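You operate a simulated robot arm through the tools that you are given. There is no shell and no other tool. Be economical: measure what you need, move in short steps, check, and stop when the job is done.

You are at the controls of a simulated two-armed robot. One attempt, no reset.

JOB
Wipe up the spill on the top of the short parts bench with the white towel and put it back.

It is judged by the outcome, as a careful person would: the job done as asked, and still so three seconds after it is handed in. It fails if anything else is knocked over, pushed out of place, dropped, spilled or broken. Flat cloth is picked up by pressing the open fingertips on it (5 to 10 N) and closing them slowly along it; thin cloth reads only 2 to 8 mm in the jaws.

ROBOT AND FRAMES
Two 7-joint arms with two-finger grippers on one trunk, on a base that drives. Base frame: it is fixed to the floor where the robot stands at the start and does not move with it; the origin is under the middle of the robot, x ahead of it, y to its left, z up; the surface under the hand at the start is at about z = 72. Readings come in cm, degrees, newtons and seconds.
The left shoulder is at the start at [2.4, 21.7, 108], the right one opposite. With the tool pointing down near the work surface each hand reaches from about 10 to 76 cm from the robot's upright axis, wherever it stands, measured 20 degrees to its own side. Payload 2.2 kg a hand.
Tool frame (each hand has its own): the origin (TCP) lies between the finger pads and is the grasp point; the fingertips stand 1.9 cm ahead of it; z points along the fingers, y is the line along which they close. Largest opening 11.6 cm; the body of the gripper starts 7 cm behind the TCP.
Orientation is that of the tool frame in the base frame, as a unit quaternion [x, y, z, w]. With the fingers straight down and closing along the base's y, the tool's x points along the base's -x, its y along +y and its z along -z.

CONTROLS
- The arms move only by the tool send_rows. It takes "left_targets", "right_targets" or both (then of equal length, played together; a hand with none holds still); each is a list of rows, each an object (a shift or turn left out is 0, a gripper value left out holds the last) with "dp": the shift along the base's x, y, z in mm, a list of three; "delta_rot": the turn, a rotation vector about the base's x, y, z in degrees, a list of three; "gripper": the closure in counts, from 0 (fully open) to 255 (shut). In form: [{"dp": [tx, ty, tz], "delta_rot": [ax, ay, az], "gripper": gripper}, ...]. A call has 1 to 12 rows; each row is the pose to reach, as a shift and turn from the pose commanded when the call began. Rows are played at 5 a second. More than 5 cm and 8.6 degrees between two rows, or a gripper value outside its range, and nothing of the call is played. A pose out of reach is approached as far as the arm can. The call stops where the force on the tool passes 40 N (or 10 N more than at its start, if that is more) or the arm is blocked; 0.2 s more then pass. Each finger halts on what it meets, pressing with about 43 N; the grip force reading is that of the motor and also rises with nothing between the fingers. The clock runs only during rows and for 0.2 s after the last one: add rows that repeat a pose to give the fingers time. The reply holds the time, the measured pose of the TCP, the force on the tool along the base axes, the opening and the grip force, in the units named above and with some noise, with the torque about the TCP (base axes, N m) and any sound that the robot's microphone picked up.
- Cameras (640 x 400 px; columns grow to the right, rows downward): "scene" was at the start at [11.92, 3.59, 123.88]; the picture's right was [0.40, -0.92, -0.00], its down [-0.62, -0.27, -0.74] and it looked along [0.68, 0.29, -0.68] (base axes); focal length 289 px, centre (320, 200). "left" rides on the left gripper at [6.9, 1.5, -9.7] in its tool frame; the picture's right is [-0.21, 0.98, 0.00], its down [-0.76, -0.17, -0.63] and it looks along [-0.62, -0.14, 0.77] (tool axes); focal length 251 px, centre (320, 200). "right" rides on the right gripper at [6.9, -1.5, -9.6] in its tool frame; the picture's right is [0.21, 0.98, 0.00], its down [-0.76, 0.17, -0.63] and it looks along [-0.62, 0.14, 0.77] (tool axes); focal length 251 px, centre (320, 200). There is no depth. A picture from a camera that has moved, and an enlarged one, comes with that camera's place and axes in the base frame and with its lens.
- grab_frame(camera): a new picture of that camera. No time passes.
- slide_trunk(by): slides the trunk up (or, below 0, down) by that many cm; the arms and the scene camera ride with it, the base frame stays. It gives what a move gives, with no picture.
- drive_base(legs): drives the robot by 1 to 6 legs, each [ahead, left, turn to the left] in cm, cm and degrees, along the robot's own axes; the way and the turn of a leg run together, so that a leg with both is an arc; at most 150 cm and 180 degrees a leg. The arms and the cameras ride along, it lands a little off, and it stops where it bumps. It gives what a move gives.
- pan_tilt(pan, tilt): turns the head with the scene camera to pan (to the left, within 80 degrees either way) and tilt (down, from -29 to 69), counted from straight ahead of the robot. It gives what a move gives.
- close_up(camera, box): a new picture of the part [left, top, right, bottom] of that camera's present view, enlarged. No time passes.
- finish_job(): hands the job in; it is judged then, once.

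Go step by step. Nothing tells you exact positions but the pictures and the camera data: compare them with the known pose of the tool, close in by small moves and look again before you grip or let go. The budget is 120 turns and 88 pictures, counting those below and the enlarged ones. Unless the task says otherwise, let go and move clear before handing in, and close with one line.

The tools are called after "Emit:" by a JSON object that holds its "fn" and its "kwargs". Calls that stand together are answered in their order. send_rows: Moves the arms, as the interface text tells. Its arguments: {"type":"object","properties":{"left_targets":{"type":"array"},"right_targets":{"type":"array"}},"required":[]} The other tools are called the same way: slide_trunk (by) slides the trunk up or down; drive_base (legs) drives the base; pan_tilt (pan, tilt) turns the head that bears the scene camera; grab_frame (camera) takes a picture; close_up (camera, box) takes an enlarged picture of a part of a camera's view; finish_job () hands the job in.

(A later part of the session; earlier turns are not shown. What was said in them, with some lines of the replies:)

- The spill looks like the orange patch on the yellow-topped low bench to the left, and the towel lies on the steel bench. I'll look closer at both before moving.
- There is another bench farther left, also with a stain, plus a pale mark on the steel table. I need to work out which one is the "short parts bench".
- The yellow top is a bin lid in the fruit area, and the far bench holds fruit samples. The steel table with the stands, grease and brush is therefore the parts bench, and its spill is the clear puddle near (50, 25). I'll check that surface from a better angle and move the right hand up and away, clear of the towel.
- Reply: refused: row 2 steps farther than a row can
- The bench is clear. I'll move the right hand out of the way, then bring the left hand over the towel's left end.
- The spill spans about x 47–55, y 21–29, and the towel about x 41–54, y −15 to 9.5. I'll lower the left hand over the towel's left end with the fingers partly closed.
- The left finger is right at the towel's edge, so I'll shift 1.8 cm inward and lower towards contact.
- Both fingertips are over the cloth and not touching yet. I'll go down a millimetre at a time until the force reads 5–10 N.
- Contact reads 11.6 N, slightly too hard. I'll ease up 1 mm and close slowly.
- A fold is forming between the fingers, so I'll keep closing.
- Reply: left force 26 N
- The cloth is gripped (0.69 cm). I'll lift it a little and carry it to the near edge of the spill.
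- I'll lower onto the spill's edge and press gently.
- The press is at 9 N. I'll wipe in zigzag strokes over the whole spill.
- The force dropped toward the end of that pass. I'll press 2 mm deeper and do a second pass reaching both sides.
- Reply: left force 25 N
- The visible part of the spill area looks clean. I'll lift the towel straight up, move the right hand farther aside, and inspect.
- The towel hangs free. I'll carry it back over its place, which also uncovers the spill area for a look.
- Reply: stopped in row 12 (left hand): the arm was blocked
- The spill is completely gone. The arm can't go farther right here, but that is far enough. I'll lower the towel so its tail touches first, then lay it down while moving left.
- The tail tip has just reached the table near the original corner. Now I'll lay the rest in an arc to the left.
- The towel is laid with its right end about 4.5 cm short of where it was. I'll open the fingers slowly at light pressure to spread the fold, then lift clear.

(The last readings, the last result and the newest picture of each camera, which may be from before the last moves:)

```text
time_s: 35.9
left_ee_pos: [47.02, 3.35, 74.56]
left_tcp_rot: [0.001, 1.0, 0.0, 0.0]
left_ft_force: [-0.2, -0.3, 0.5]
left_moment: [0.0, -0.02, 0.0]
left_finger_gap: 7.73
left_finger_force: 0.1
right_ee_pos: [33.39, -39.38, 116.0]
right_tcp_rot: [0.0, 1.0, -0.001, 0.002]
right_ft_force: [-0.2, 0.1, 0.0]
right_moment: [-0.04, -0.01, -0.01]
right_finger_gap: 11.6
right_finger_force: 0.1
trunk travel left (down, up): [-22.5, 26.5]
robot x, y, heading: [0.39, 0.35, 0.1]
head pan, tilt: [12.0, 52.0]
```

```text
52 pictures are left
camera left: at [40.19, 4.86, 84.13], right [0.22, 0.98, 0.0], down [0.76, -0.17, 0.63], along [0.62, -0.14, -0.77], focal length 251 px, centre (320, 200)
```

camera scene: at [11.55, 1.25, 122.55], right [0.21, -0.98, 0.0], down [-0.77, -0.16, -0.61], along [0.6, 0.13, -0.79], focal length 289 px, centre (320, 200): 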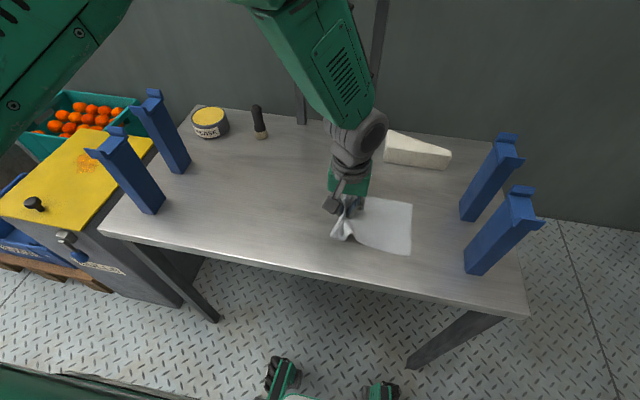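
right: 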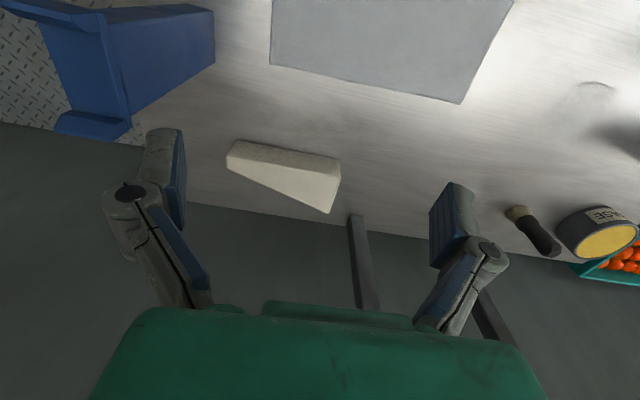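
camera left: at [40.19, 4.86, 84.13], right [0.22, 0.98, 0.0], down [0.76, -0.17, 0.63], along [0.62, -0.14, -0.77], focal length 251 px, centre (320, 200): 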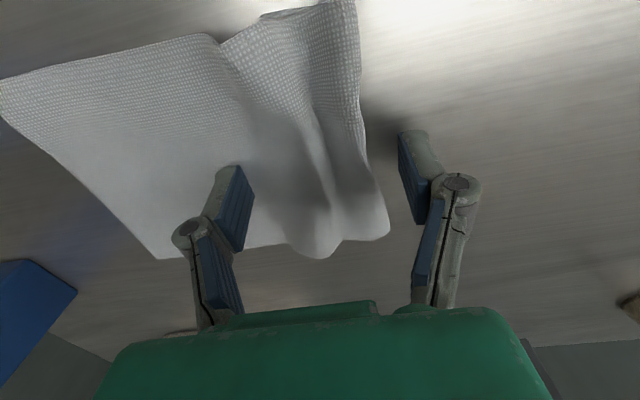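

The fold relaxed nicely. I'll raise the left hand away and look.

Emit:
{"fn": "send_rows", "kwargs": {"left_targets": [{"dp": [0, 5, 30], "gripper": 60}, {"dp": [0, 20, 75]}, {"dp": [-10, 50, 110]}, {"dp": [-20, 90, 130]}, {"dp": [-30, 130, 150]}, {"dp": [-40, 170, 160]}, {"dp": [-50, 210, 170]}, {"dp": [-60, 250, 180]}]}}

Emit:
{"fn": "grab_frame", "kwargs": {"camera": "scene"}}

Emit:
{"fn": "close_up", "kwargs": {"camera": "scene", "box": [250, 140, 470, 280]}}

```text
time_s: 37.7
left_ee_pos: [41.26, 28.47, 92.5]
left_tcp_rot: [0.001, 1.0, 0.0, 0.0]
left_ft_force: [-1.2, 0.1, -0.2]
left_moment: [-0.05, 0.01, -0.02]
left_finger_gap: 8.87
left_finger_force: 0.0
right_ee_pos: [33.28, -39.23, 116.04]
right_tcp_rot: [-0.001, 1.0, -0.001, 0.003]
right_ft_force: [-0.8, -0.6, 0.5]
right_moment: [0.01, -0.04, -0.03]
right_finger_gap: 11.59
right_finger_force: 0.0
trunk travel left (down, up): [-22.5, 26.5]
robot x, y, heading: [0.03, -0.47, -0.3]
head pan, tilt: [12.0, 52.0]
```

```text
51 pictures are left
camera scene: at [11.43, 1.65, 122.56], right [0.21, -0.98, 0.0], down [-0.77, -0.16, -0.61], along [0.6, 0.13, -0.79], focal length 289 px, centre (320, 200)
```

scene: 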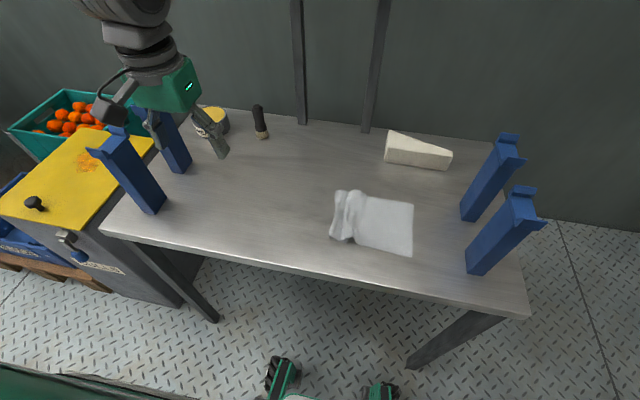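

```text
2.86 times, centred on (360, 210) of scene
camera zoom: at [11.43, 1.65, 122.56], right [0.21, -0.98, 0.0], down [-0.77, -0.16, -0.61], along [0.6, 0.13, -0.79], focal length 826 px, centre (206, 171)
```

zoom: 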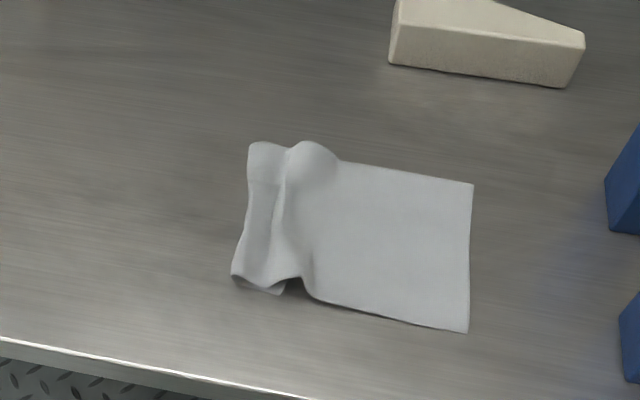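

The towel is back in its place, centred about where it was, but its left end is rumpled. I'll look closer before smoothing it.

Emit:
{"fn": "send_rows", "kwargs": {"left_targets": [{"dp": [5, -40, 0]}, {"dp": [10, -80, 0]}, {"dp": [15, -120, 0]}, {"dp": [15, -140, -20]}, {"dp": [15, -140, -20]}]}}

Emit:
{"fn": "close_up", "kwargs": {"camera": "left", "box": [60, 0, 380, 200]}}

Emit:
{"fn": "close_up", "kwargs": {"camera": "scene", "box": [310, 170, 430, 270]}}

```text
time_s: 38.9
left_ee_pos: [42.61, 14.54, 90.67]
left_tcp_rot: [0.001, 1.0, 0.0, 0.0]
left_ft_force: [1.1, 0.4, 0.6]
left_moment: [0.0, 0.0, 0.02]
left_finger_gap: 8.84
left_finger_force: 0.1
right_ee_pos: [33.3, -39.39, 116.06]
right_tcp_rot: [0.001, 1.0, 0.0, 0.003]
right_ft_force: [-0.4, 0.1, 0.5]
right_moment: [0.0, 0.03, 0.01]
right_finger_gap: 11.61
right_finger_force: 0.1
trunk travel left (down, up): [-22.5, 26.5]
robot x, y, heading: [0.11, 0.16, 0.0]
head pan, tilt: [12.0, 52.0]
```

```text
2.00 times, centred on (220, 100) of left
camera zoom: at [35.66, 16.02, 100.22], right [0.22, 0.98, 0.0], down [0.76, -0.17, 0.63], along [0.62, -0.14, -0.77], focal length 503 px, centre (520, 400)
```

zoom: 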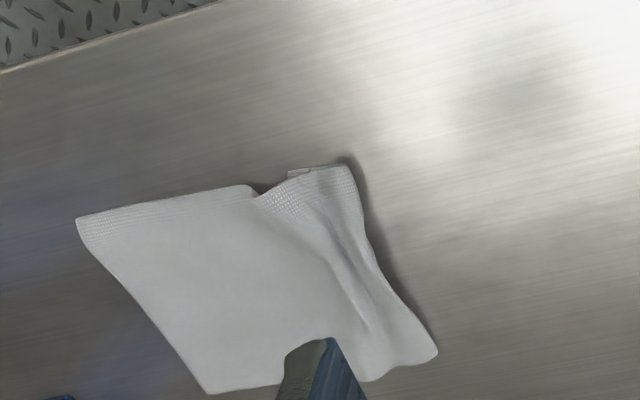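

```text
4.00 times, centred on (370, 220) of scene
camera zoom: at [11.48, 1.42, 122.56], right [0.21, -0.98, 0.0], down [-0.77, -0.16, -0.61], along [0.6, 0.13, -0.79], focal length 1156 px, centre (120, 120)
```

zoom: 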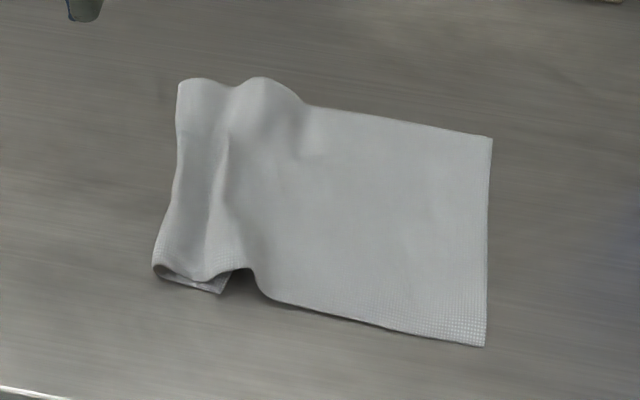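

The last 4–5 cm at the left end is tucked under. I'll re-lay the towel by pinching the right end with the right hand, hanging it, and laying it left end first. First the left hand backs off and the right hand comes over.

Emit:
{"fn": "send_rows", "kwargs": {"left_targets": [{"dp": [0, 30, 20]}, {"dp": [-10, 65, 40]}, {"dp": [-20, 100, 55]}, {"dp": [-30, 135, 70]}, {"dp": [-40, 165, 80]}, {"dp": [-50, 180, 80]}, {"dp": [-50, 180, 80]}, {"dp": [-50, 180, 80]}, {"dp": [-50, 180, 80]}], "right_targets": [{"dp": [15, 35, 0], "gripper": 165}, {"dp": [31, 70, 0]}, {"dp": [47, 108, 0]}, {"dp": [63, 146, 0]}, {"dp": [79, 184, 0]}, {"dp": [95, 222, 0]}, {"dp": [111, 260, 0]}, {"dp": [127, 295, -20]}, {"dp": [140, 318, -50]}]}}

Emit:
{"fn": "send_rows", "kwargs": {"right_targets": [{"dp": [0, 0, -45]}, {"dp": [0, 0, -90]}, {"dp": [0, 0, -135]}, {"dp": [0, 0, -170]}, {"dp": [0, 0, -320]}]}}

Emit:
{"fn": "grab_frame", "kwargs": {"camera": "right"}}

```text
time_s: 40.9
left_ee_pos: [37.7, 32.48, 98.55]
left_tcp_rot: [0.001, 1.0, -0.001, -0.001]
left_ft_force: [0.5, -0.2, -0.6]
left_moment: [0.01, 0.02, -0.02]
left_finger_gap: 8.89
left_finger_force: 0.1
right_ee_pos: [47.63, -7.39, 110.96]
right_tcp_rot: [0.0, 1.0, -0.001, 0.002]
right_ft_force: [-0.6, 0.8, 0.7]
right_moment: [-0.02, 0.03, 0.0]
right_finger_gap: 4.1
right_finger_force: 0.0
trunk travel left (down, up): [-22.5, 26.5]
robot x, y, heading: [0.09, 0.18, 0.1]
head pan, tilt: [12.0, 52.0]
```

```text
refused: row 5 steps farther than a row can; nothing moved
```

```text
47 pictures are left
camera right: at [40.64, -8.76, 120.49], right [-0.21, 0.98, 0.0], down [0.75, 0.17, 0.63], along [0.62, 0.13, -0.77], focal length 251 px, centre (320, 200)
```

right: 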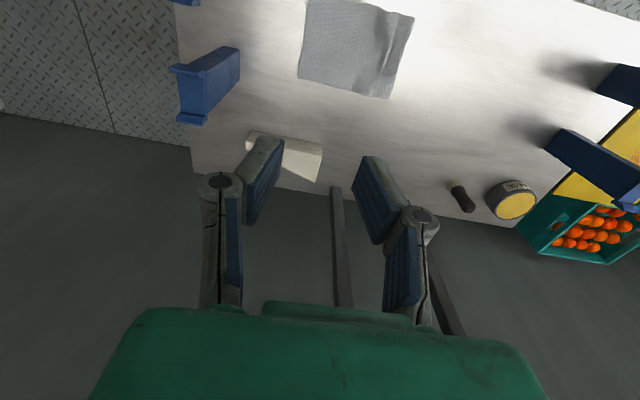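

Lowering the right hand to just above the towel's right end.

Emit:
{"fn": "send_rows", "kwargs": {"right_targets": [{"dp": [0, 0, -45]}, {"dp": [0, 0, -90]}, {"dp": [0, 0, -135]}, {"dp": [0, 0, -180]}, {"dp": [0, 0, -225]}, {"dp": [0, 0, -270]}, {"dp": [0, 0, -305]}, {"dp": [0, 0, -335]}, {"dp": [0, 0, -345]}, {"dp": [0, 0, -345]}]}}

Emit:
{"fn": "grab_frame", "kwargs": {"camera": "right"}}

Emit:
{"fn": "close_up", "kwargs": {"camera": "scene", "box": [300, 110, 560, 280]}}

```text
time_s: 43.1
left_ee_pos: [37.5, 32.5, 98.6]
left_tcp_rot: [0.001, 1.0, -0.001, 0.001]
left_ft_force: [-0.6, -0.3, 0.1]
left_moment: [-0.02, -0.01, 0.02]
left_finger_gap: 8.87
left_finger_force: 0.1
right_ee_pos: [47.54, -7.55, 76.57]
right_tcp_rot: [0.001, 1.0, 0.0, 0.002]
right_ft_force: [0.6, -0.5, 0.1]
right_moment: [0.0, 0.0, 0.0]
right_finger_gap: 4.09
right_finger_force: 0.0
trunk travel left (down, up): [-22.5, 26.5]
robot x, y, heading: [-0.21, 0.06, 0.2]
head pan, tilt: [12.0, 52.0]
```

```text
46 pictures are left
camera right: at [40.57, -8.99, 86.22], right [-0.21, 0.98, 0.0], down [0.75, 0.16, 0.64], along [0.62, 0.13, -0.77], focal length 251 px, centre (320, 200)
```

right: 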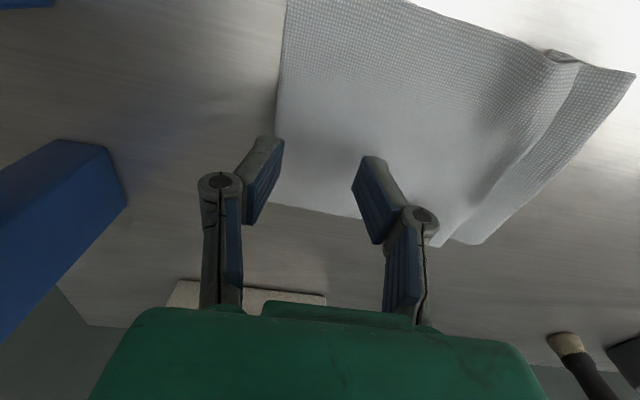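

```text
2.35 times, centred on (430, 195) of scene
camera zoom: at [11.61, 1.86, 122.54], right [0.21, -0.98, 0.0], down [-0.77, -0.16, -0.61], along [0.6, 0.13, -0.79], focal length 680 px, centre (61, 212)
```

zoom: 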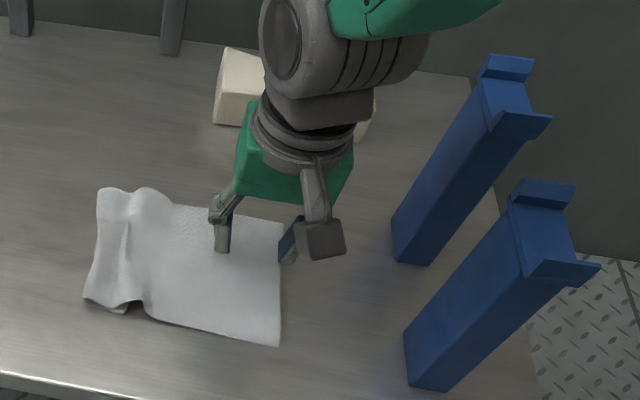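

The right finger is at the edge, so I'll shift 1.2 cm inward and touch down.

Emit:
{"fn": "send_rows", "kwargs": {"right_targets": [{"dp": [-3, 12, 0]}, {"dp": [-3, 12, -15]}, {"dp": [-3, 12, -21]}, {"dp": [-3, 12, -24]}, {"dp": [-3, 12, -26]}, {"dp": [-3, 12, -26]}]}}

Emit:
{"fn": "grab_frame", "kwargs": {"camera": "right"}}

```text
time_s: 44.5
left_ee_pos: [37.53, 32.51, 98.66]
left_tcp_rot: [0.001, 1.0, -0.001, 0.0]
left_ft_force: [0.5, 0.5, 0.6]
left_moment: [0.01, -0.01, -0.02]
left_finger_gap: 8.87
left_finger_force: 0.0
right_ee_pos: [47.41, -6.74, 74.24]
right_tcp_rot: [0.008, 1.0, 0.004, 0.002]
right_ft_force: [-0.7, 0.5, 9.1]
right_moment: [-0.08, 0.02, 0.0]
right_finger_gap: 3.66
right_finger_force: 0.2
trunk travel left (down, up): [-22.5, 26.5]
robot x, y, heading: [-0.3, -0.15, 0.1]
head pan, tilt: [12.0, 52.0]
```

```text
44 pictures are left
camera right: at [40.49, -8.18, 83.78], right [-0.2, 0.98, 0.01], down [0.76, 0.15, 0.64], along [0.62, 0.13, -0.77], focal length 251 px, centre (320, 200)
```

right: 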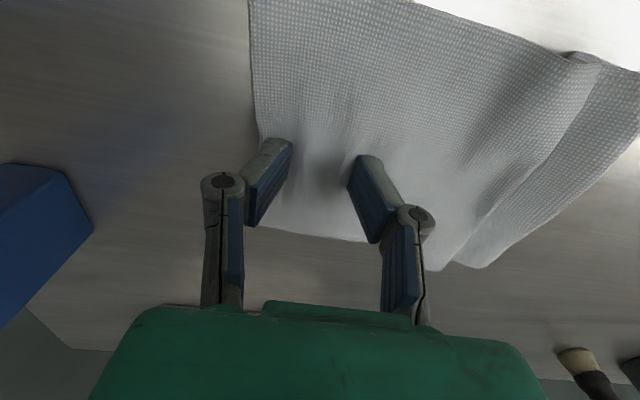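

Both fingertips are on the cloth at 9 N, so I'll close slowly.

Emit:
{"fn": "send_rows", "kwargs": {"right_targets": [{"dp": [0, 0, 0], "gripper": 175}, {"dp": [0, 0, 0], "gripper": 187}, {"dp": [0, 0, 0], "gripper": 199}, {"dp": [0, 0, 0], "gripper": 211}, {"dp": [0, 0, 0], "gripper": 223}, {"dp": [0, 0, 0], "gripper": 235}, {"dp": [0, 0, 0], "gripper": 247}, {"dp": [0, 0, 0], "gripper": 255}, {"dp": [0, 0, 0], "gripper": 255}, {"dp": [0, 0, 0], "gripper": 255}]}}

Emit:
{"fn": "grab_frame", "kwargs": {"camera": "right"}}

```text
time_s: 46.7
left_ee_pos: [37.63, 32.5, 98.78]
left_tcp_rot: [0.002, 1.0, -0.001, 0.0]
left_ft_force: [0.2, 0.7, 0.0]
left_moment: [-0.01, 0.0, -0.01]
left_finger_gap: 8.86
left_finger_force: 0.0
right_ee_pos: [47.4, -6.69, 74.2]
right_tcp_rot: [0.008, 1.0, 0.004, 0.002]
right_ft_force: [-1.6, -0.9, 6.0]
right_moment: [-0.14, 0.01, 0.01]
right_finger_gap: 0.43
right_finger_force: 33.5
trunk travel left (down, up): [-22.5, 26.5]
robot x, y, heading: [0.13, 0.25, -0.1]
head pan, tilt: [12.0, 52.0]
```

```text
43 pictures are left
camera right: at [40.4, -8.15, 83.75], right [-0.2, 0.98, 0.01], down [0.76, 0.15, 0.64], along [0.62, 0.13, -0.77], focal length 251 px, centre (320, 200)
```

right: 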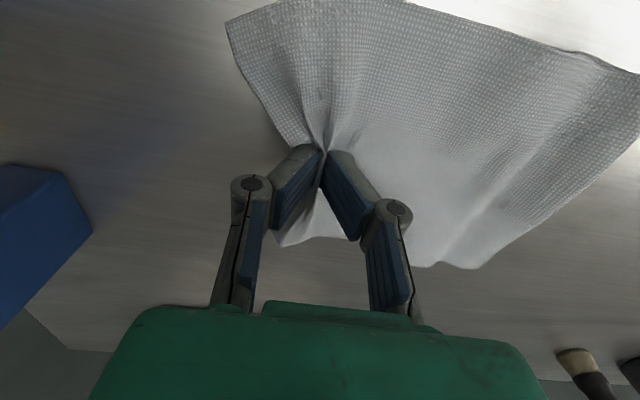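

Gripped at 0.43 cm. I'll lift it clear of the table while moving left so the left end hangs near its proper place.

Emit:
{"fn": "send_rows", "kwargs": {"right_targets": [{"dp": [0, 0, 30]}, {"dp": [0, 5, 70]}, {"dp": [0, 15, 110]}, {"dp": [0, 30, 150]}, {"dp": [0, 50, 190]}, {"dp": [0, 75, 225]}, {"dp": [0, 105, 255]}, {"dp": [0, 130, 265]}, {"dp": [0, 145, 265]}, {"dp": [0, 150, 265]}, {"dp": [0, 150, 265]}, {"dp": [0, 150, 265]}]}}

Emit:
{"fn": "grab_frame", "kwargs": {"camera": "scene"}}

```text
time_s: 47.7
left_ee_pos: [37.26, 32.56, 98.75]
left_tcp_rot: [0.001, 1.0, 0.0, 0.001]
left_ft_force: [0.2, 0.4, 0.7]
left_moment: [0.01, -0.01, 0.0]
left_finger_gap: 8.89
left_finger_force: 0.1
right_ee_pos: [43.53, -4.16, 81.64]
right_tcp_rot: [0.018, 0.996, 0.009, -0.089]
right_ft_force: [-0.6, -0.1, 0.2]
right_moment: [-0.02, -0.03, 0.0]
right_finger_gap: 0.44
right_finger_force: 33.3
trunk travel left (down, up): [-22.5, 26.5]
robot x, y, heading: [-0.34, 0.08, -0.1]
head pan, tilt: [12.0, 52.0]
stopped in row 5 (right hand): the arm was blocked; the commanded pose is now the measured one
```

```text
42 pictures are left
camera scene: at [11.53, 1.93, 122.54], right [0.21, -0.98, 0.0], down [-0.77, -0.17, -0.61], along [0.6, 0.13, -0.79], focal length 289 px, centre (320, 200)
```

scene: 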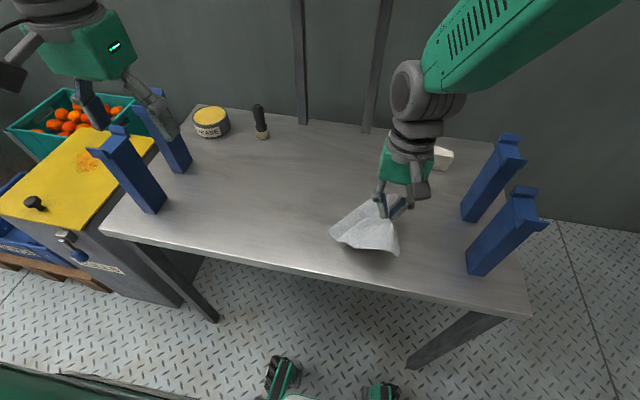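

The right arm got stuck in an awkward posture, tilted about 10°. I'll level it gently and then continue upward.

Emit:
{"fn": "send_rows", "kwargs": {"right_targets": [{"dp": [10, 0, 5], "delta_rot": [-0.3, -3, 0.5]}, {"dp": [20, 0, 10], "delta_rot": [-0.6, -6, 1]}, {"dp": [30, 0, 15], "delta_rot": [-1, -9, 2]}, {"dp": [36, 0, 20], "delta_rot": [-1, -10, 2]}, {"dp": [36, 0, 20], "delta_rot": [-1, -10, 2]}]}}

```text
time_s: 48.9
left_ee_pos: [37.31, 32.4, 98.78]
left_tcp_rot: [0.001, 1.0, -0.001, 0.002]
left_ft_force: [-0.1, 0.3, 0.9]
left_moment: [-0.02, 0.01, -0.03]
left_finger_gap: 8.87
left_finger_force: 0.1
right_ee_pos: [47.09, -4.91, 82.8]
right_tcp_rot: [0.018, 1.0, 0.014, -0.019]
right_ft_force: [-0.4, -0.3, 0.3]
right_moment: [-0.02, 0.01, -0.01]
right_finger_gap: 0.44
right_finger_force: 33.2
trunk travel left (down, up): [-22.5, 26.5]
robot x, y, heading: [-0.03, 0.21, -0.0]
head pan, tilt: [12.0, 52.0]
```

Emit:
{"fn": "send_rows", "kwargs": {"right_targets": [{"dp": [2, -10, 15], "delta_rot": [-1, -1, 1]}, {"dp": [2, -20, 35], "delta_rot": [-1.5, -2, 1.5]}, {"dp": [2, -25, 60], "delta_rot": [-1.5, -2, 1.5]}, {"dp": [2, -25, 85], "delta_rot": [-1.5, -2, 1.5]}, {"dp": [2, -25, 110], "delta_rot": [-1.5, -2, 1.5]}, {"dp": [2, -25, 135], "delta_rot": [-1.5, -2, 1.5]}, {"dp": [2, -25, 160], "delta_rot": [-1.5, -2, 1.5]}, {"dp": [2, -25, 185], "delta_rot": [-1.5, -2, 1.5]}, {"dp": [2, -25, 200], "delta_rot": [-1.5, -2, 1.5]}, {"dp": [2, -25, 200], "delta_rot": [-1.5, -2, 1.5]}]}}

Emit:
{"fn": "grab_frame", "kwargs": {"camera": "scene"}}

```text
time_s: 51.1
left_ee_pos: [37.37, 32.59, 98.76]
left_tcp_rot: [0.001, 1.0, 0.0, 0.0]
left_ft_force: [0.3, -0.7, -0.2]
left_moment: [0.0, 0.01, 0.03]
left_finger_gap: 8.86
left_finger_force: 0.1
right_ee_pos: [47.19, -6.46, 103.68]
right_tcp_rot: [-0.015, 1.0, -0.015, 0.017]
right_ft_force: [0.7, 0.5, -1.0]
right_moment: [-0.01, -0.02, -0.03]
right_finger_gap: 0.43
right_finger_force: 33.0
trunk travel left (down, up): [-22.5, 26.5]
robot x, y, heading: [-0.08, -0.06, 0.1]
head pan, tilt: [12.0, 52.0]
```

```text
41 pictures are left
camera scene: at [11.58, 1.86, 122.54], right [0.21, -0.98, 0.0], down [-0.77, -0.16, -0.61], along [0.6, 0.13, -0.79], focal length 289 px, centre (320, 200)
```

scene: 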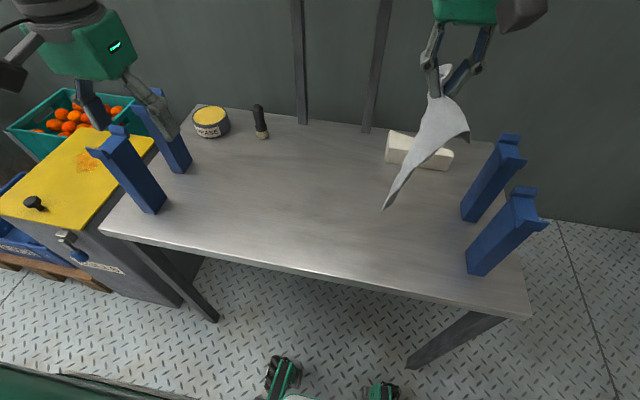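

The towel hangs freely and the arm is healthy again. I'll move it left, slowly.

Emit:
{"fn": "send_rows", "kwargs": {"right_targets": [{"dp": [0, 20, 0]}, {"dp": [0, 42, 0]}, {"dp": [0, 64, 0]}, {"dp": [0, 86, 0]}, {"dp": [0, 108, 0]}, {"dp": [0, 125, 0]}, {"dp": [0, 135, 0]}, {"dp": [0, 140, 0]}, {"dp": [0, 140, 0]}, {"dp": [0, 140, 0]}]}}

Emit:
{"fn": "grab_frame", "kwargs": {"camera": "scene"}}

```text
time_s: 53.5
left_ee_pos: [36.95, 32.4, 98.85]
left_tcp_rot: [0.001, 1.0, 0.001, 0.002]
left_ft_force: [0.1, -0.4, 0.5]
left_moment: [-0.02, 0.0, -0.01]
left_finger_gap: 8.9
left_finger_force: 0.0
right_ee_pos: [48.44, 6.04, 107.31]
right_tcp_rot: [0.002, 0.999, 0.017, 0.032]
right_ft_force: [0.2, -1.2, 0.4]
right_moment: [-0.03, -0.03, -0.04]
right_finger_gap: 0.47
right_finger_force: 32.7
trunk travel left (down, up): [-22.5, 26.5]
robot x, y, heading: [0.18, 0.29, -0.0]
head pan, tilt: [12.0, 52.0]
stopped in row 10 (right hand): the arm was blocked; the commanded pose is now the measured one
```

```text
40 pictures are left
camera scene: at [11.51, 1.91, 122.55], right [0.21, -0.98, 0.0], down [-0.77, -0.17, -0.61], along [0.6, 0.13, -0.79], focal length 289 px, centre (320, 200)
```

scene: 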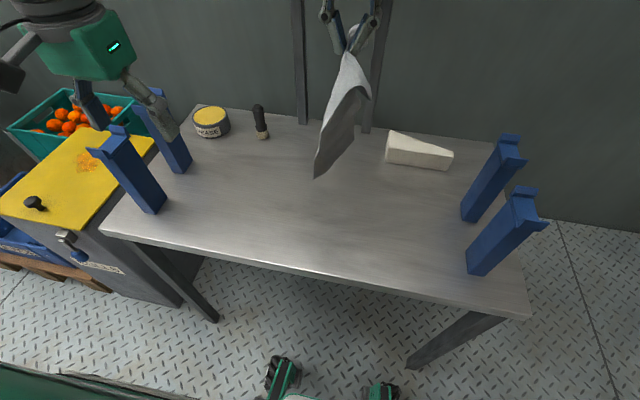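

The arm is at its left limit at y = 6, which will do. I'll lower until the tail touches the table.

Emit:
{"fn": "send_rows", "kwargs": {"right_targets": [{"dp": [-2, 0, -20], "delta_rot": [-0.5, 1, 0]}, {"dp": [-4, 0, -45], "delta_rot": [-1, 2, 0]}, {"dp": [-6, 0, -70], "delta_rot": [-1.5, 3, 0]}, {"dp": [-8, 0, -95], "delta_rot": [-2, 3.7, 0]}, {"dp": [-9, 0, -120], "delta_rot": [-2, 3.7, 0]}, {"dp": [-9, 0, -130], "delta_rot": [-2, 3.7, 0]}, {"dp": [-9, 0, -130], "delta_rot": [-2, 3.7, 0]}]}}

Emit:
{"fn": "grab_frame", "kwargs": {"camera": "scene"}}

Emit:
{"fn": "grab_frame", "kwargs": {"camera": "right"}}

```text
time_s: 55.3
left_ee_pos: [36.86, 32.32, 99.03]
left_tcp_rot: [0.001, 1.0, 0.001, 0.003]
left_ft_force: [0.7, 0.9, 0.0]
left_moment: [0.0, 0.01, 0.01]
left_finger_gap: 8.84
left_finger_force: 0.0
right_ee_pos: [49.45, 4.24, 97.61]
right_tcp_rot: [0.031, 0.999, 0.037, 0.006]
right_ft_force: [0.0, 0.5, -1.1]
right_moment: [-0.07, 0.01, 0.02]
right_finger_gap: 0.46
right_finger_force: 33.7
trunk travel left (down, up): [-22.5, 26.5]
robot x, y, heading: [-0.11, -0.3, 0.0]
head pan, tilt: [12.0, 52.0]
stopped in row 7 (right hand): the arm was blocked; the commanded pose is now the measured one
```

```text
39 pictures are left
camera scene: at [11.55, 1.89, 122.54], right [0.21, -0.98, 0.0], down [-0.77, -0.17, -0.61], along [0.6, 0.13, -0.79], focal length 289 px, centre (320, 200)
```

scene: 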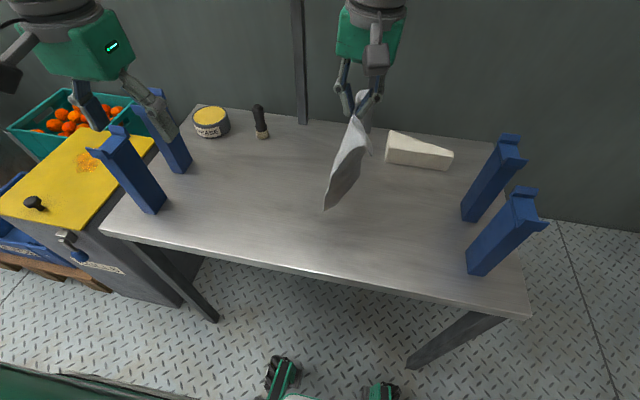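

```text
38 pictures are left
camera right: at [42.32, 2.5, 107.04], right [-0.15, 0.99, 0.07], down [0.76, 0.07, 0.65], along [0.64, 0.15, -0.76], focal length 251 px, centre (320, 200)
```

right: 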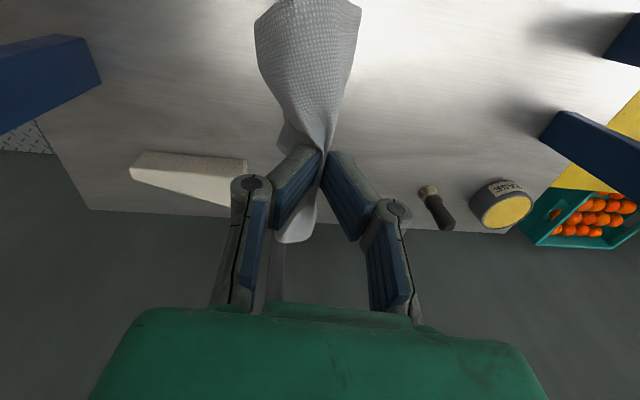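

Reaching across the body limits the right arm, so I'll raise both hands a little and drive the base 10 cm left for a comfortable posture.

Emit:
{"fn": "send_rows", "kwargs": {"right_targets": [{"dp": [0, -15, 10]}, {"dp": [0, -35, 25], "delta_rot": [-1.5, 0, 0]}, {"dp": [-8, -50, 40], "delta_rot": [-3, -0.5, 2]}, {"dp": [-15, -60, 50], "delta_rot": [-4, -0.7, 3.5]}, {"dp": [-15, -60, 50], "delta_rot": [-4, -0.7, 3.5]}], "left_targets": [{"dp": [-10, -10, 30]}, {"dp": [-20, -20, 60]}, {"dp": [-35, -30, 90]}, {"dp": [-50, -40, 120]}, {"dp": [-50, -40, 120]}]}}

Emit:
{"fn": "drive_base", "kwargs": {"legs": [[0, 10, 0]]}}

Emit:
{"fn": "grab_frame", "kwargs": {"camera": "scene"}}

```text
time_s: 56.5
left_ee_pos: [38.1, 32.09, 108.31]
left_tcp_rot: [-0.003, 1.0, -0.005, 0.001]
left_ft_force: [0.6, -0.9, 0.3]
left_moment: [0.05, 0.02, 0.01]
left_finger_gap: 8.86
left_finger_force: 0.1
left hand out of reach, approached as far as the arm can: row 2, 3, 4, 5
right_ee_pos: [48.09, -1.89, 102.4]
right_tcp_rot: [-0.001, 1.0, 0.003, 0.013]
right_ft_force: [-0.7, -0.4, -0.9]
right_moment: [-0.04, 0.01, 0.01]
right_finger_gap: 0.44
right_finger_force: 33.7
trunk travel left (down, up): [-22.5, 26.5]
robot x, y, heading: [-0.09, -0.29, 0.1]
head pan, tilt: [12.0, 52.0]
```

```text
time_s: 57.7
left_ee_pos: [38.5, 36.95, 109.9]
left_tcp_rot: [0.006, 1.0, 0.014, 0.009]
left_ft_force: [1.3, -1.8, 1.3]
left_moment: [0.21, 0.08, -0.04]
left_finger_gap: 8.86
left_finger_force: 0.0
right_ee_pos: [48.22, 3.56, 102.4]
right_tcp_rot: [0.001, 1.0, 0.022, 0.012]
right_ft_force: [1.8, -2.0, -0.2]
right_moment: [0.09, 0.1, -0.01]
right_finger_gap: 0.46
right_finger_force: 32.7
trunk travel left (down, up): [-22.5, 26.5]
robot x, y, heading: [0.48, 9.14, -0.2]
head pan, tilt: [12.0, 52.0]
```

```text
37 pictures are left
camera scene: at [11.85, 6.56, 122.5], right [0.21, -0.98, -0.03], down [-0.77, -0.14, -0.62], along [0.6, 0.15, -0.79], focal length 289 px, centre (320, 200)
```

scene: 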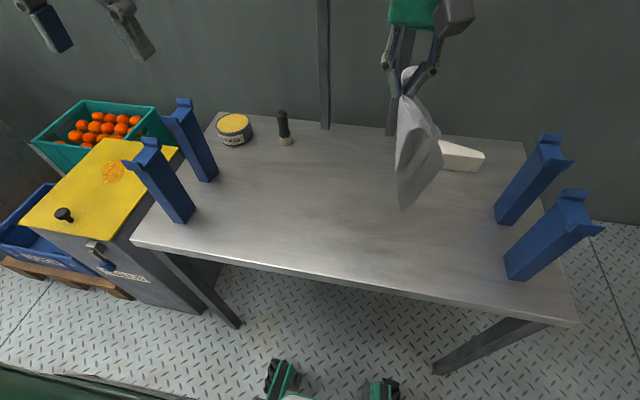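

Emit:
{"fn": "send_rows", "kwargs": {"right_targets": [{"dp": [0, 0, 0]}, {"dp": [0, 0, 0]}, {"dp": [0, 0, 0]}]}}

Emit:
{"fn": "grab_frame", "kwargs": {"camera": "scene"}}

```text
time_s: 58.7
left_ee_pos: [37.93, 38.5, 109.2]
left_tcp_rot: [0.01, 1.0, -0.005, 0.011]
left_ft_force: [-0.2, -0.2, 0.2]
left_moment: [-0.02, 0.01, 0.0]
left_finger_gap: 8.9
left_finger_force: 0.1
right_ee_pos: [47.83, 5.1, 102.9]
right_tcp_rot: [0.003, 1.0, 0.009, 0.015]
right_ft_force: [0.1, 0.5, 0.3]
right_moment: [-0.04, -0.03, -0.02]
right_finger_gap: 0.46
right_finger_force: 33.0
trunk travel left (down, up): [-22.5, 26.5]
robot x, y, heading: [0.19, 7.94, 0.1]
head pan, tilt: [12.0, 52.0]
stopped in row 3 (right hand): the arm was blocked; the commanded pose is now the measured one
```

```text
36 pictures are left
camera scene: at [11.66, 8.23, 122.55], right [0.21, -0.98, -0.01], down [-0.77, -0.15, -0.62], along [0.6, 0.14, -0.79], focal length 289 px, centre (320, 200)
```

scene: 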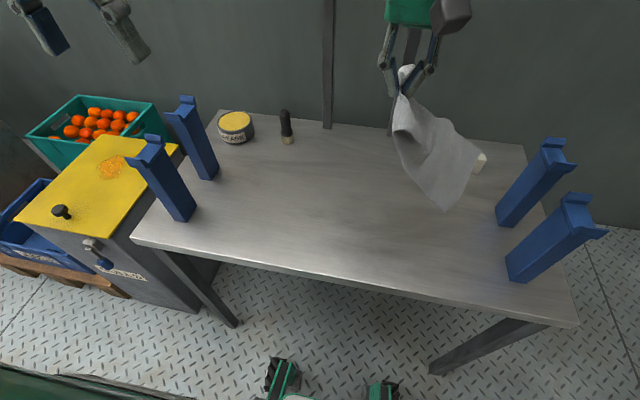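

The base moved about 6–8 cm. The right hand is at y = 5, and I'll move it on to y ≈ 9 and let the towel stop swinging.

Emit:
{"fn": "send_rows", "kwargs": {"right_targets": [{"dp": [0, 15, -5]}, {"dp": [0, 30, -10], "delta_rot": [-1, 1.5, 0.3]}, {"dp": [0, 40, -15], "delta_rot": [-1, 1.5, 0.3]}, {"dp": [0, 40, -20], "delta_rot": [-1, 1.5, 0.3]}, {"dp": [0, 40, -20], "delta_rot": [-1, 1.5, 0.3]}, {"dp": [0, 40, -20], "delta_rot": [-1, 1.5, 0.3]}, {"dp": [0, 40, -20], "delta_rot": [-1, 1.5, 0.3]}, {"dp": [0, 40, -20], "delta_rot": [-1, 1.5, 0.3]}]}}

Emit:
{"fn": "grab_frame", "kwargs": {"camera": "scene"}}

```text
time_s: 60.5
left_ee_pos: [37.98, 39.71, 108.79]
left_tcp_rot: [0.011, 1.0, -0.009, 0.008]
left_ft_force: [-0.3, 0.5, -0.1]
left_moment: [-0.04, 0.01, 0.0]
left_finger_gap: 8.87
left_finger_force: 0.0
right_ee_pos: [47.97, 10.33, 101.3]
right_tcp_rot: [0.003, 1.0, 0.0, 0.002]
right_ft_force: [0.6, 1.2, -0.5]
right_moment: [-0.07, -0.01, -0.01]
right_finger_gap: 0.41
right_finger_force: 33.4
trunk travel left (down, up): [-22.5, 26.5]
robot x, y, heading: [-0.13, 8.6, 0.1]
head pan, tilt: [12.0, 52.0]
```

```text
35 pictures are left
camera scene: at [11.66, 10.27, 122.54], right [0.21, -0.98, 0.0], down [-0.77, -0.16, -0.61], along [0.6, 0.13, -0.79], focal length 289 px, centre (320, 200)
```

scene: 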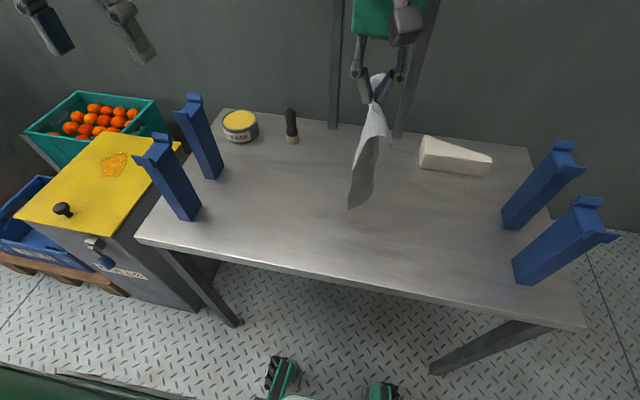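

The posture is good and the tail tip hangs about 9 cm above the table, near the original left edge. Lowering.

Emit:
{"fn": "send_rows", "kwargs": {"right_targets": [{"dp": [-2, 0, -20]}, {"dp": [-3, -3, -45]}, {"dp": [-4, -6, -70]}, {"dp": [-5, -8, -90]}, {"dp": [-5, -10, -100]}, {"dp": [-5, -10, -100]}, {"dp": [-5, -10, -100]}]}}

Emit:
{"fn": "grab_frame", "kwargs": {"camera": "scene"}}

```text
time_s: 62.3
left_ee_pos: [37.67, 39.66, 108.39]
left_tcp_rot: [0.013, 1.0, -0.013, 0.003]
left_ft_force: [-0.4, 0.3, 0.0]
left_moment: [-0.04, 0.0, 0.03]
left_finger_gap: 8.85
left_finger_force: 0.1
right_ee_pos: [48.73, 8.03, 93.88]
right_tcp_rot: [0.025, 0.999, 0.031, 0.012]
right_ft_force: [-0.1, 0.5, -0.2]
right_moment: [-0.08, -0.03, 0.03]
right_finger_gap: 0.44
right_finger_force: 33.7
trunk travel left (down, up): [-22.5, 26.5]
robot x, y, heading: [0.38, 8.13, 0.1]
head pan, tilt: [12.0, 52.0]
stopped in row 7 (right hand): the arm was blocked; the commanded pose is now the measured one
```

```text
34 pictures are left
camera scene: at [11.67, 10.5, 122.53], right [0.21, -0.98, 0.0], down [-0.77, -0.17, -0.61], along [0.6, 0.12, -0.79], focal length 289 px, centre (320, 200)
```

scene: 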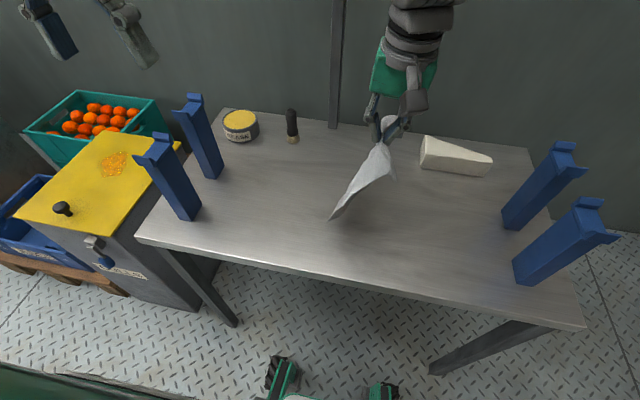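

The tail is nearly touching. I'll lay the towel by arcing down to the right, levelling the hand on the way.

Emit:
{"fn": "send_rows", "kwargs": {"right_targets": [{"dp": [-2, -25, -10], "delta_rot": [-1, 0.4, 1]}, {"dp": [-5, -45, -30], "delta_rot": [-2, 0.8, 2]}, {"dp": [-8, -60, -55], "delta_rot": [-3.6, 1.4, 2.9]}, {"dp": [-10, -78, -80], "delta_rot": [-3.6, 1.4, 2.9]}, {"dp": [-10, -98, -105], "delta_rot": [-3.6, 1.4, 2.9]}, {"dp": [-10, -118, -130], "delta_rot": [-3.6, 1.4, 2.9]}, {"dp": [-10, -138, -152], "delta_rot": [-3.6, 1.4, 2.9]}, {"dp": [-10, -158, -170], "delta_rot": [-3.6, 1.4, 2.9]}, {"dp": [-10, -176, -182], "delta_rot": [-3.6, 1.4, 2.9]}, {"dp": [-10, -190, -188], "delta_rot": [-3.6, 1.4, 2.9]}, {"dp": [-10, -198, -189], "delta_rot": [-3.6, 1.4, 2.9]}, {"dp": [-10, -198, -189], "delta_rot": [-3.6, 1.4, 2.9]}]}}

Emit:
{"fn": "grab_frame", "kwargs": {"camera": "scene"}}

Emit:
{"fn": "grab_frame", "kwargs": {"camera": "right"}}

```text
time_s: 64.9
left_ee_pos: [37.8, 38.99, 108.52]
left_tcp_rot: [0.013, 1.0, -0.011, 0.003]
left_ft_force: [-0.7, 0.2, -0.9]
left_moment: [-0.01, 0.03, -0.01]
left_finger_gap: 8.87
left_finger_force: 0.1
right_ee_pos: [47.91, -12.24, 75.1]
right_tcp_rot: [-0.002, 1.0, -0.001, 0.0]
right_ft_force: [0.2, 0.3, -0.3]
right_moment: [-0.03, 0.04, -0.02]
right_finger_gap: 0.45
right_finger_force: 33.2
trunk travel left (down, up): [-22.5, 26.5]
robot x, y, heading: [0.08, 8.31, -0.3]
head pan, tilt: [12.0, 52.0]
```

```text
33 pictures are left
camera scene: at [11.71, 9.85, 122.54], right [0.21, -0.98, 0.0], down [-0.77, -0.16, -0.61], along [0.6, 0.13, -0.79], focal length 289 px, centre (320, 200)
```

scene: 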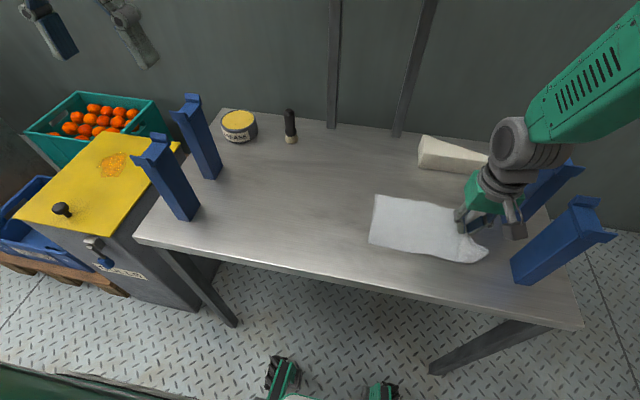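

```text
32 pictures are left
camera right: at [40.83, -13.73, 84.68], right [-0.22, 0.98, 0.0], down [0.76, 0.17, 0.63], along [0.62, 0.14, -0.77], focal length 251 px, centre (320, 200)
```

right: 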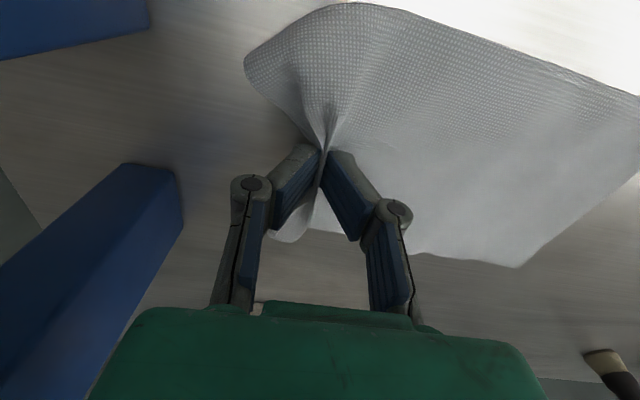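

That lies almost flat and right on its original place. I'll lower to light contact and open slowly.

Emit:
{"fn": "send_rows", "kwargs": {"right_targets": [{"dp": [0, 0, -4]}, {"dp": [0, 0, -8]}, {"dp": [0, 0, -8], "gripper": 235}, {"dp": [0, 0, -8], "gripper": 220}, {"dp": [0, 0, -8], "gripper": 205}, {"dp": [0, 0, -8], "gripper": 190}, {"dp": [0, 0, -8], "gripper": 175}, {"dp": [0, 0, -8], "gripper": 160}, {"dp": [0, 0, -8], "gripper": 150}, {"dp": [0, 0, -8], "gripper": 150}]}}

Emit:
{"fn": "grab_frame", "kwargs": {"camera": "right"}}

```text
time_s: 67.1
left_ee_pos: [37.75, 38.93, 108.49]
left_tcp_rot: [0.012, 1.0, -0.009, 0.003]
left_ft_force: [-0.3, 0.2, -0.2]
left_moment: [-0.02, 0.0, 0.01]
left_finger_gap: 8.88
left_finger_force: 0.1
right_ee_pos: [47.53, -12.26, 74.11]
right_tcp_rot: [-0.002, 1.0, -0.001, 0.0]
right_ft_force: [0.0, -0.8, 4.0]
right_moment: [0.07, 0.01, 0.04]
right_finger_gap: 4.85
right_finger_force: 0.1
trunk travel left (down, up): [-22.5, 26.5]
robot x, y, heading: [0.09, 7.92, -0.1]
head pan, tilt: [12.0, 52.0]
```

```text
31 pictures are left
camera right: at [40.71, -13.69, 83.86], right [-0.22, 0.98, 0.0], down [0.76, 0.17, 0.63], along [0.62, 0.14, -0.77], focal length 251 px, centre (320, 200)
```

right: 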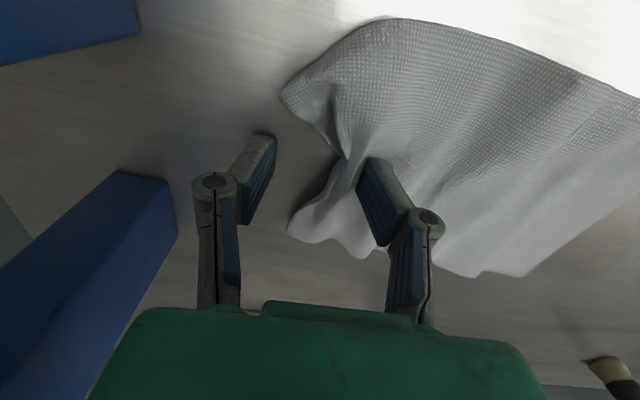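

The inner finger pushed the end back slightly. I'll lift straight up and look; a light stroke can smooth it.

Emit:
{"fn": "send_rows", "kwargs": {"right_targets": [{"dp": [0, 0, 20]}, {"dp": [0, 5, 60]}, {"dp": [0, 10, 100], "gripper": 200}, {"dp": [0, 10, 140], "gripper": 255}, {"dp": [0, 10, 180]}, {"dp": [0, 0, 225]}, {"dp": [-20, -30, 255]}, {"dp": [-40, -60, 280]}, {"dp": [-55, -95, 290]}, {"dp": [-65, -135, 290]}]}}

Emit:
{"fn": "grab_frame", "kwargs": {"camera": "scene"}}

Emit:
{"fn": "close_up", "kwargs": {"camera": "scene", "box": [340, 160, 520, 280]}}

```text
time_s: 69.3
left_ee_pos: [37.64, 38.65, 108.74]
left_tcp_rot: [0.013, 1.0, -0.009, 0.004]
left_ft_force: [-0.6, -0.7, 0.0]
left_moment: [-0.01, -0.03, 0.01]
left_finger_gap: 8.87
left_finger_force: 0.1
right_ee_pos: [41.13, -25.83, 103.2]
right_tcp_rot: [-0.002, 1.0, 0.001, 0.0]
right_ft_force: [0.5, -0.8, -0.4]
right_moment: [0.04, 0.01, -0.01]
right_finger_gap: 0.01
right_finger_force: 28.3
trunk travel left (down, up): [-22.5, 26.5]
robot x, y, heading: [-0.07, 7.83, 0.1]
head pan, tilt: [12.0, 52.0]
```

```text
30 pictures are left
camera scene: at [11.55, 9.52, 122.56], right [0.21, -0.98, 0.0], down [-0.77, -0.16, -0.61], along [0.6, 0.13, -0.79], focal length 289 px, centre (320, 200)
```

scene: 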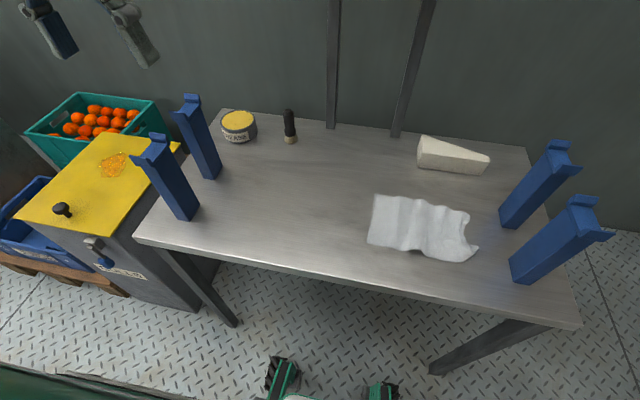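

```text
3.33 times, centred on (430, 220) of scene
camera zoom: at [11.55, 9.52, 122.56], right [0.21, -0.98, 0.0], down [-0.77, -0.16, -0.61], along [0.6, 0.13, -0.79], focal length 963 px, centre (-47, 133)
```

zoom: 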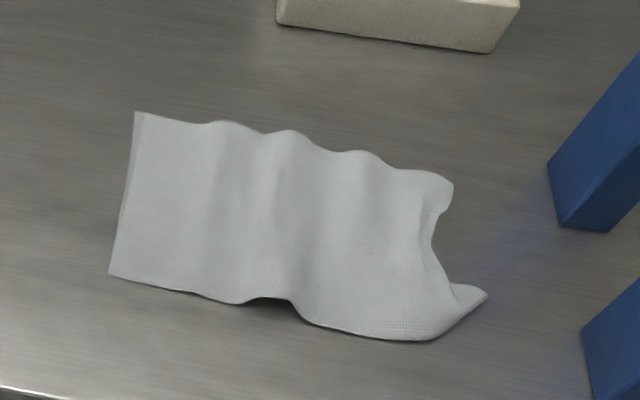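

The towel is unfolded and lies over its original spot, and everything else looks untouched. I'll take one last close look at the wiped area.

Emit:
{"fn": "close_up", "kwargs": {"camera": "scene", "box": [210, 100, 410, 250]}}

Emit:
{"fn": "close_up", "kwargs": {"camera": "left", "box": [0, 0, 500, 300]}}

```text
2.67 times, centred on (310, 175) of scene
camera zoom: at [11.55, 9.52, 122.56], right [0.21, -0.98, 0.0], down [-0.77, -0.16, -0.61], along [0.6, 0.13, -0.79], focal length 771 px, centre (347, 267)
```

zoom: 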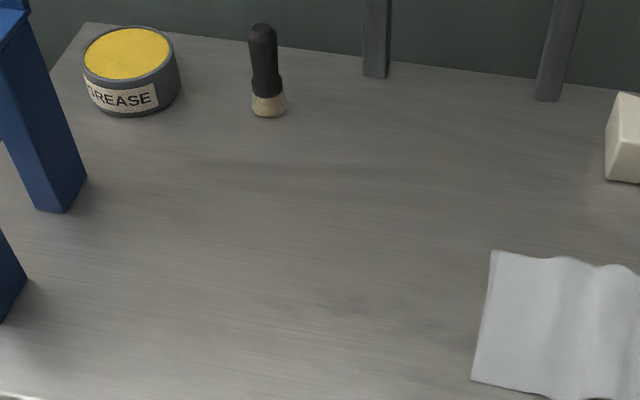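

```text
1.28 times, centred on (250, 150) of left
camera zoom: at [30.8, 40.5, 118.18], right [0.24, 0.97, -0.01], down [0.75, -0.17, 0.64], along [0.62, -0.16, -0.77], focal length 322 px, centre (410, 264)
```

zoom: 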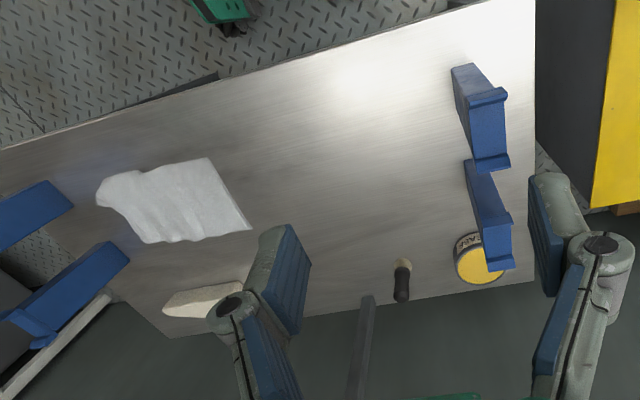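

The bench is clean, the towel is back in its place, and both hands are clear, so I'm handing in.

Emit:
{"fn": "finish_job", "kwargs": {}}

```text
The job is handed in.
```

I wiped up the clear spill on the steel parts bench and laid the white towel back on its original spot, slightly rippled; nothing else looked disturbed in the final pictures. I took that bench to be the "short parts bench" because of the stands, grease and brush on it, so I left the orange stains on the yellow lid and the far bench.
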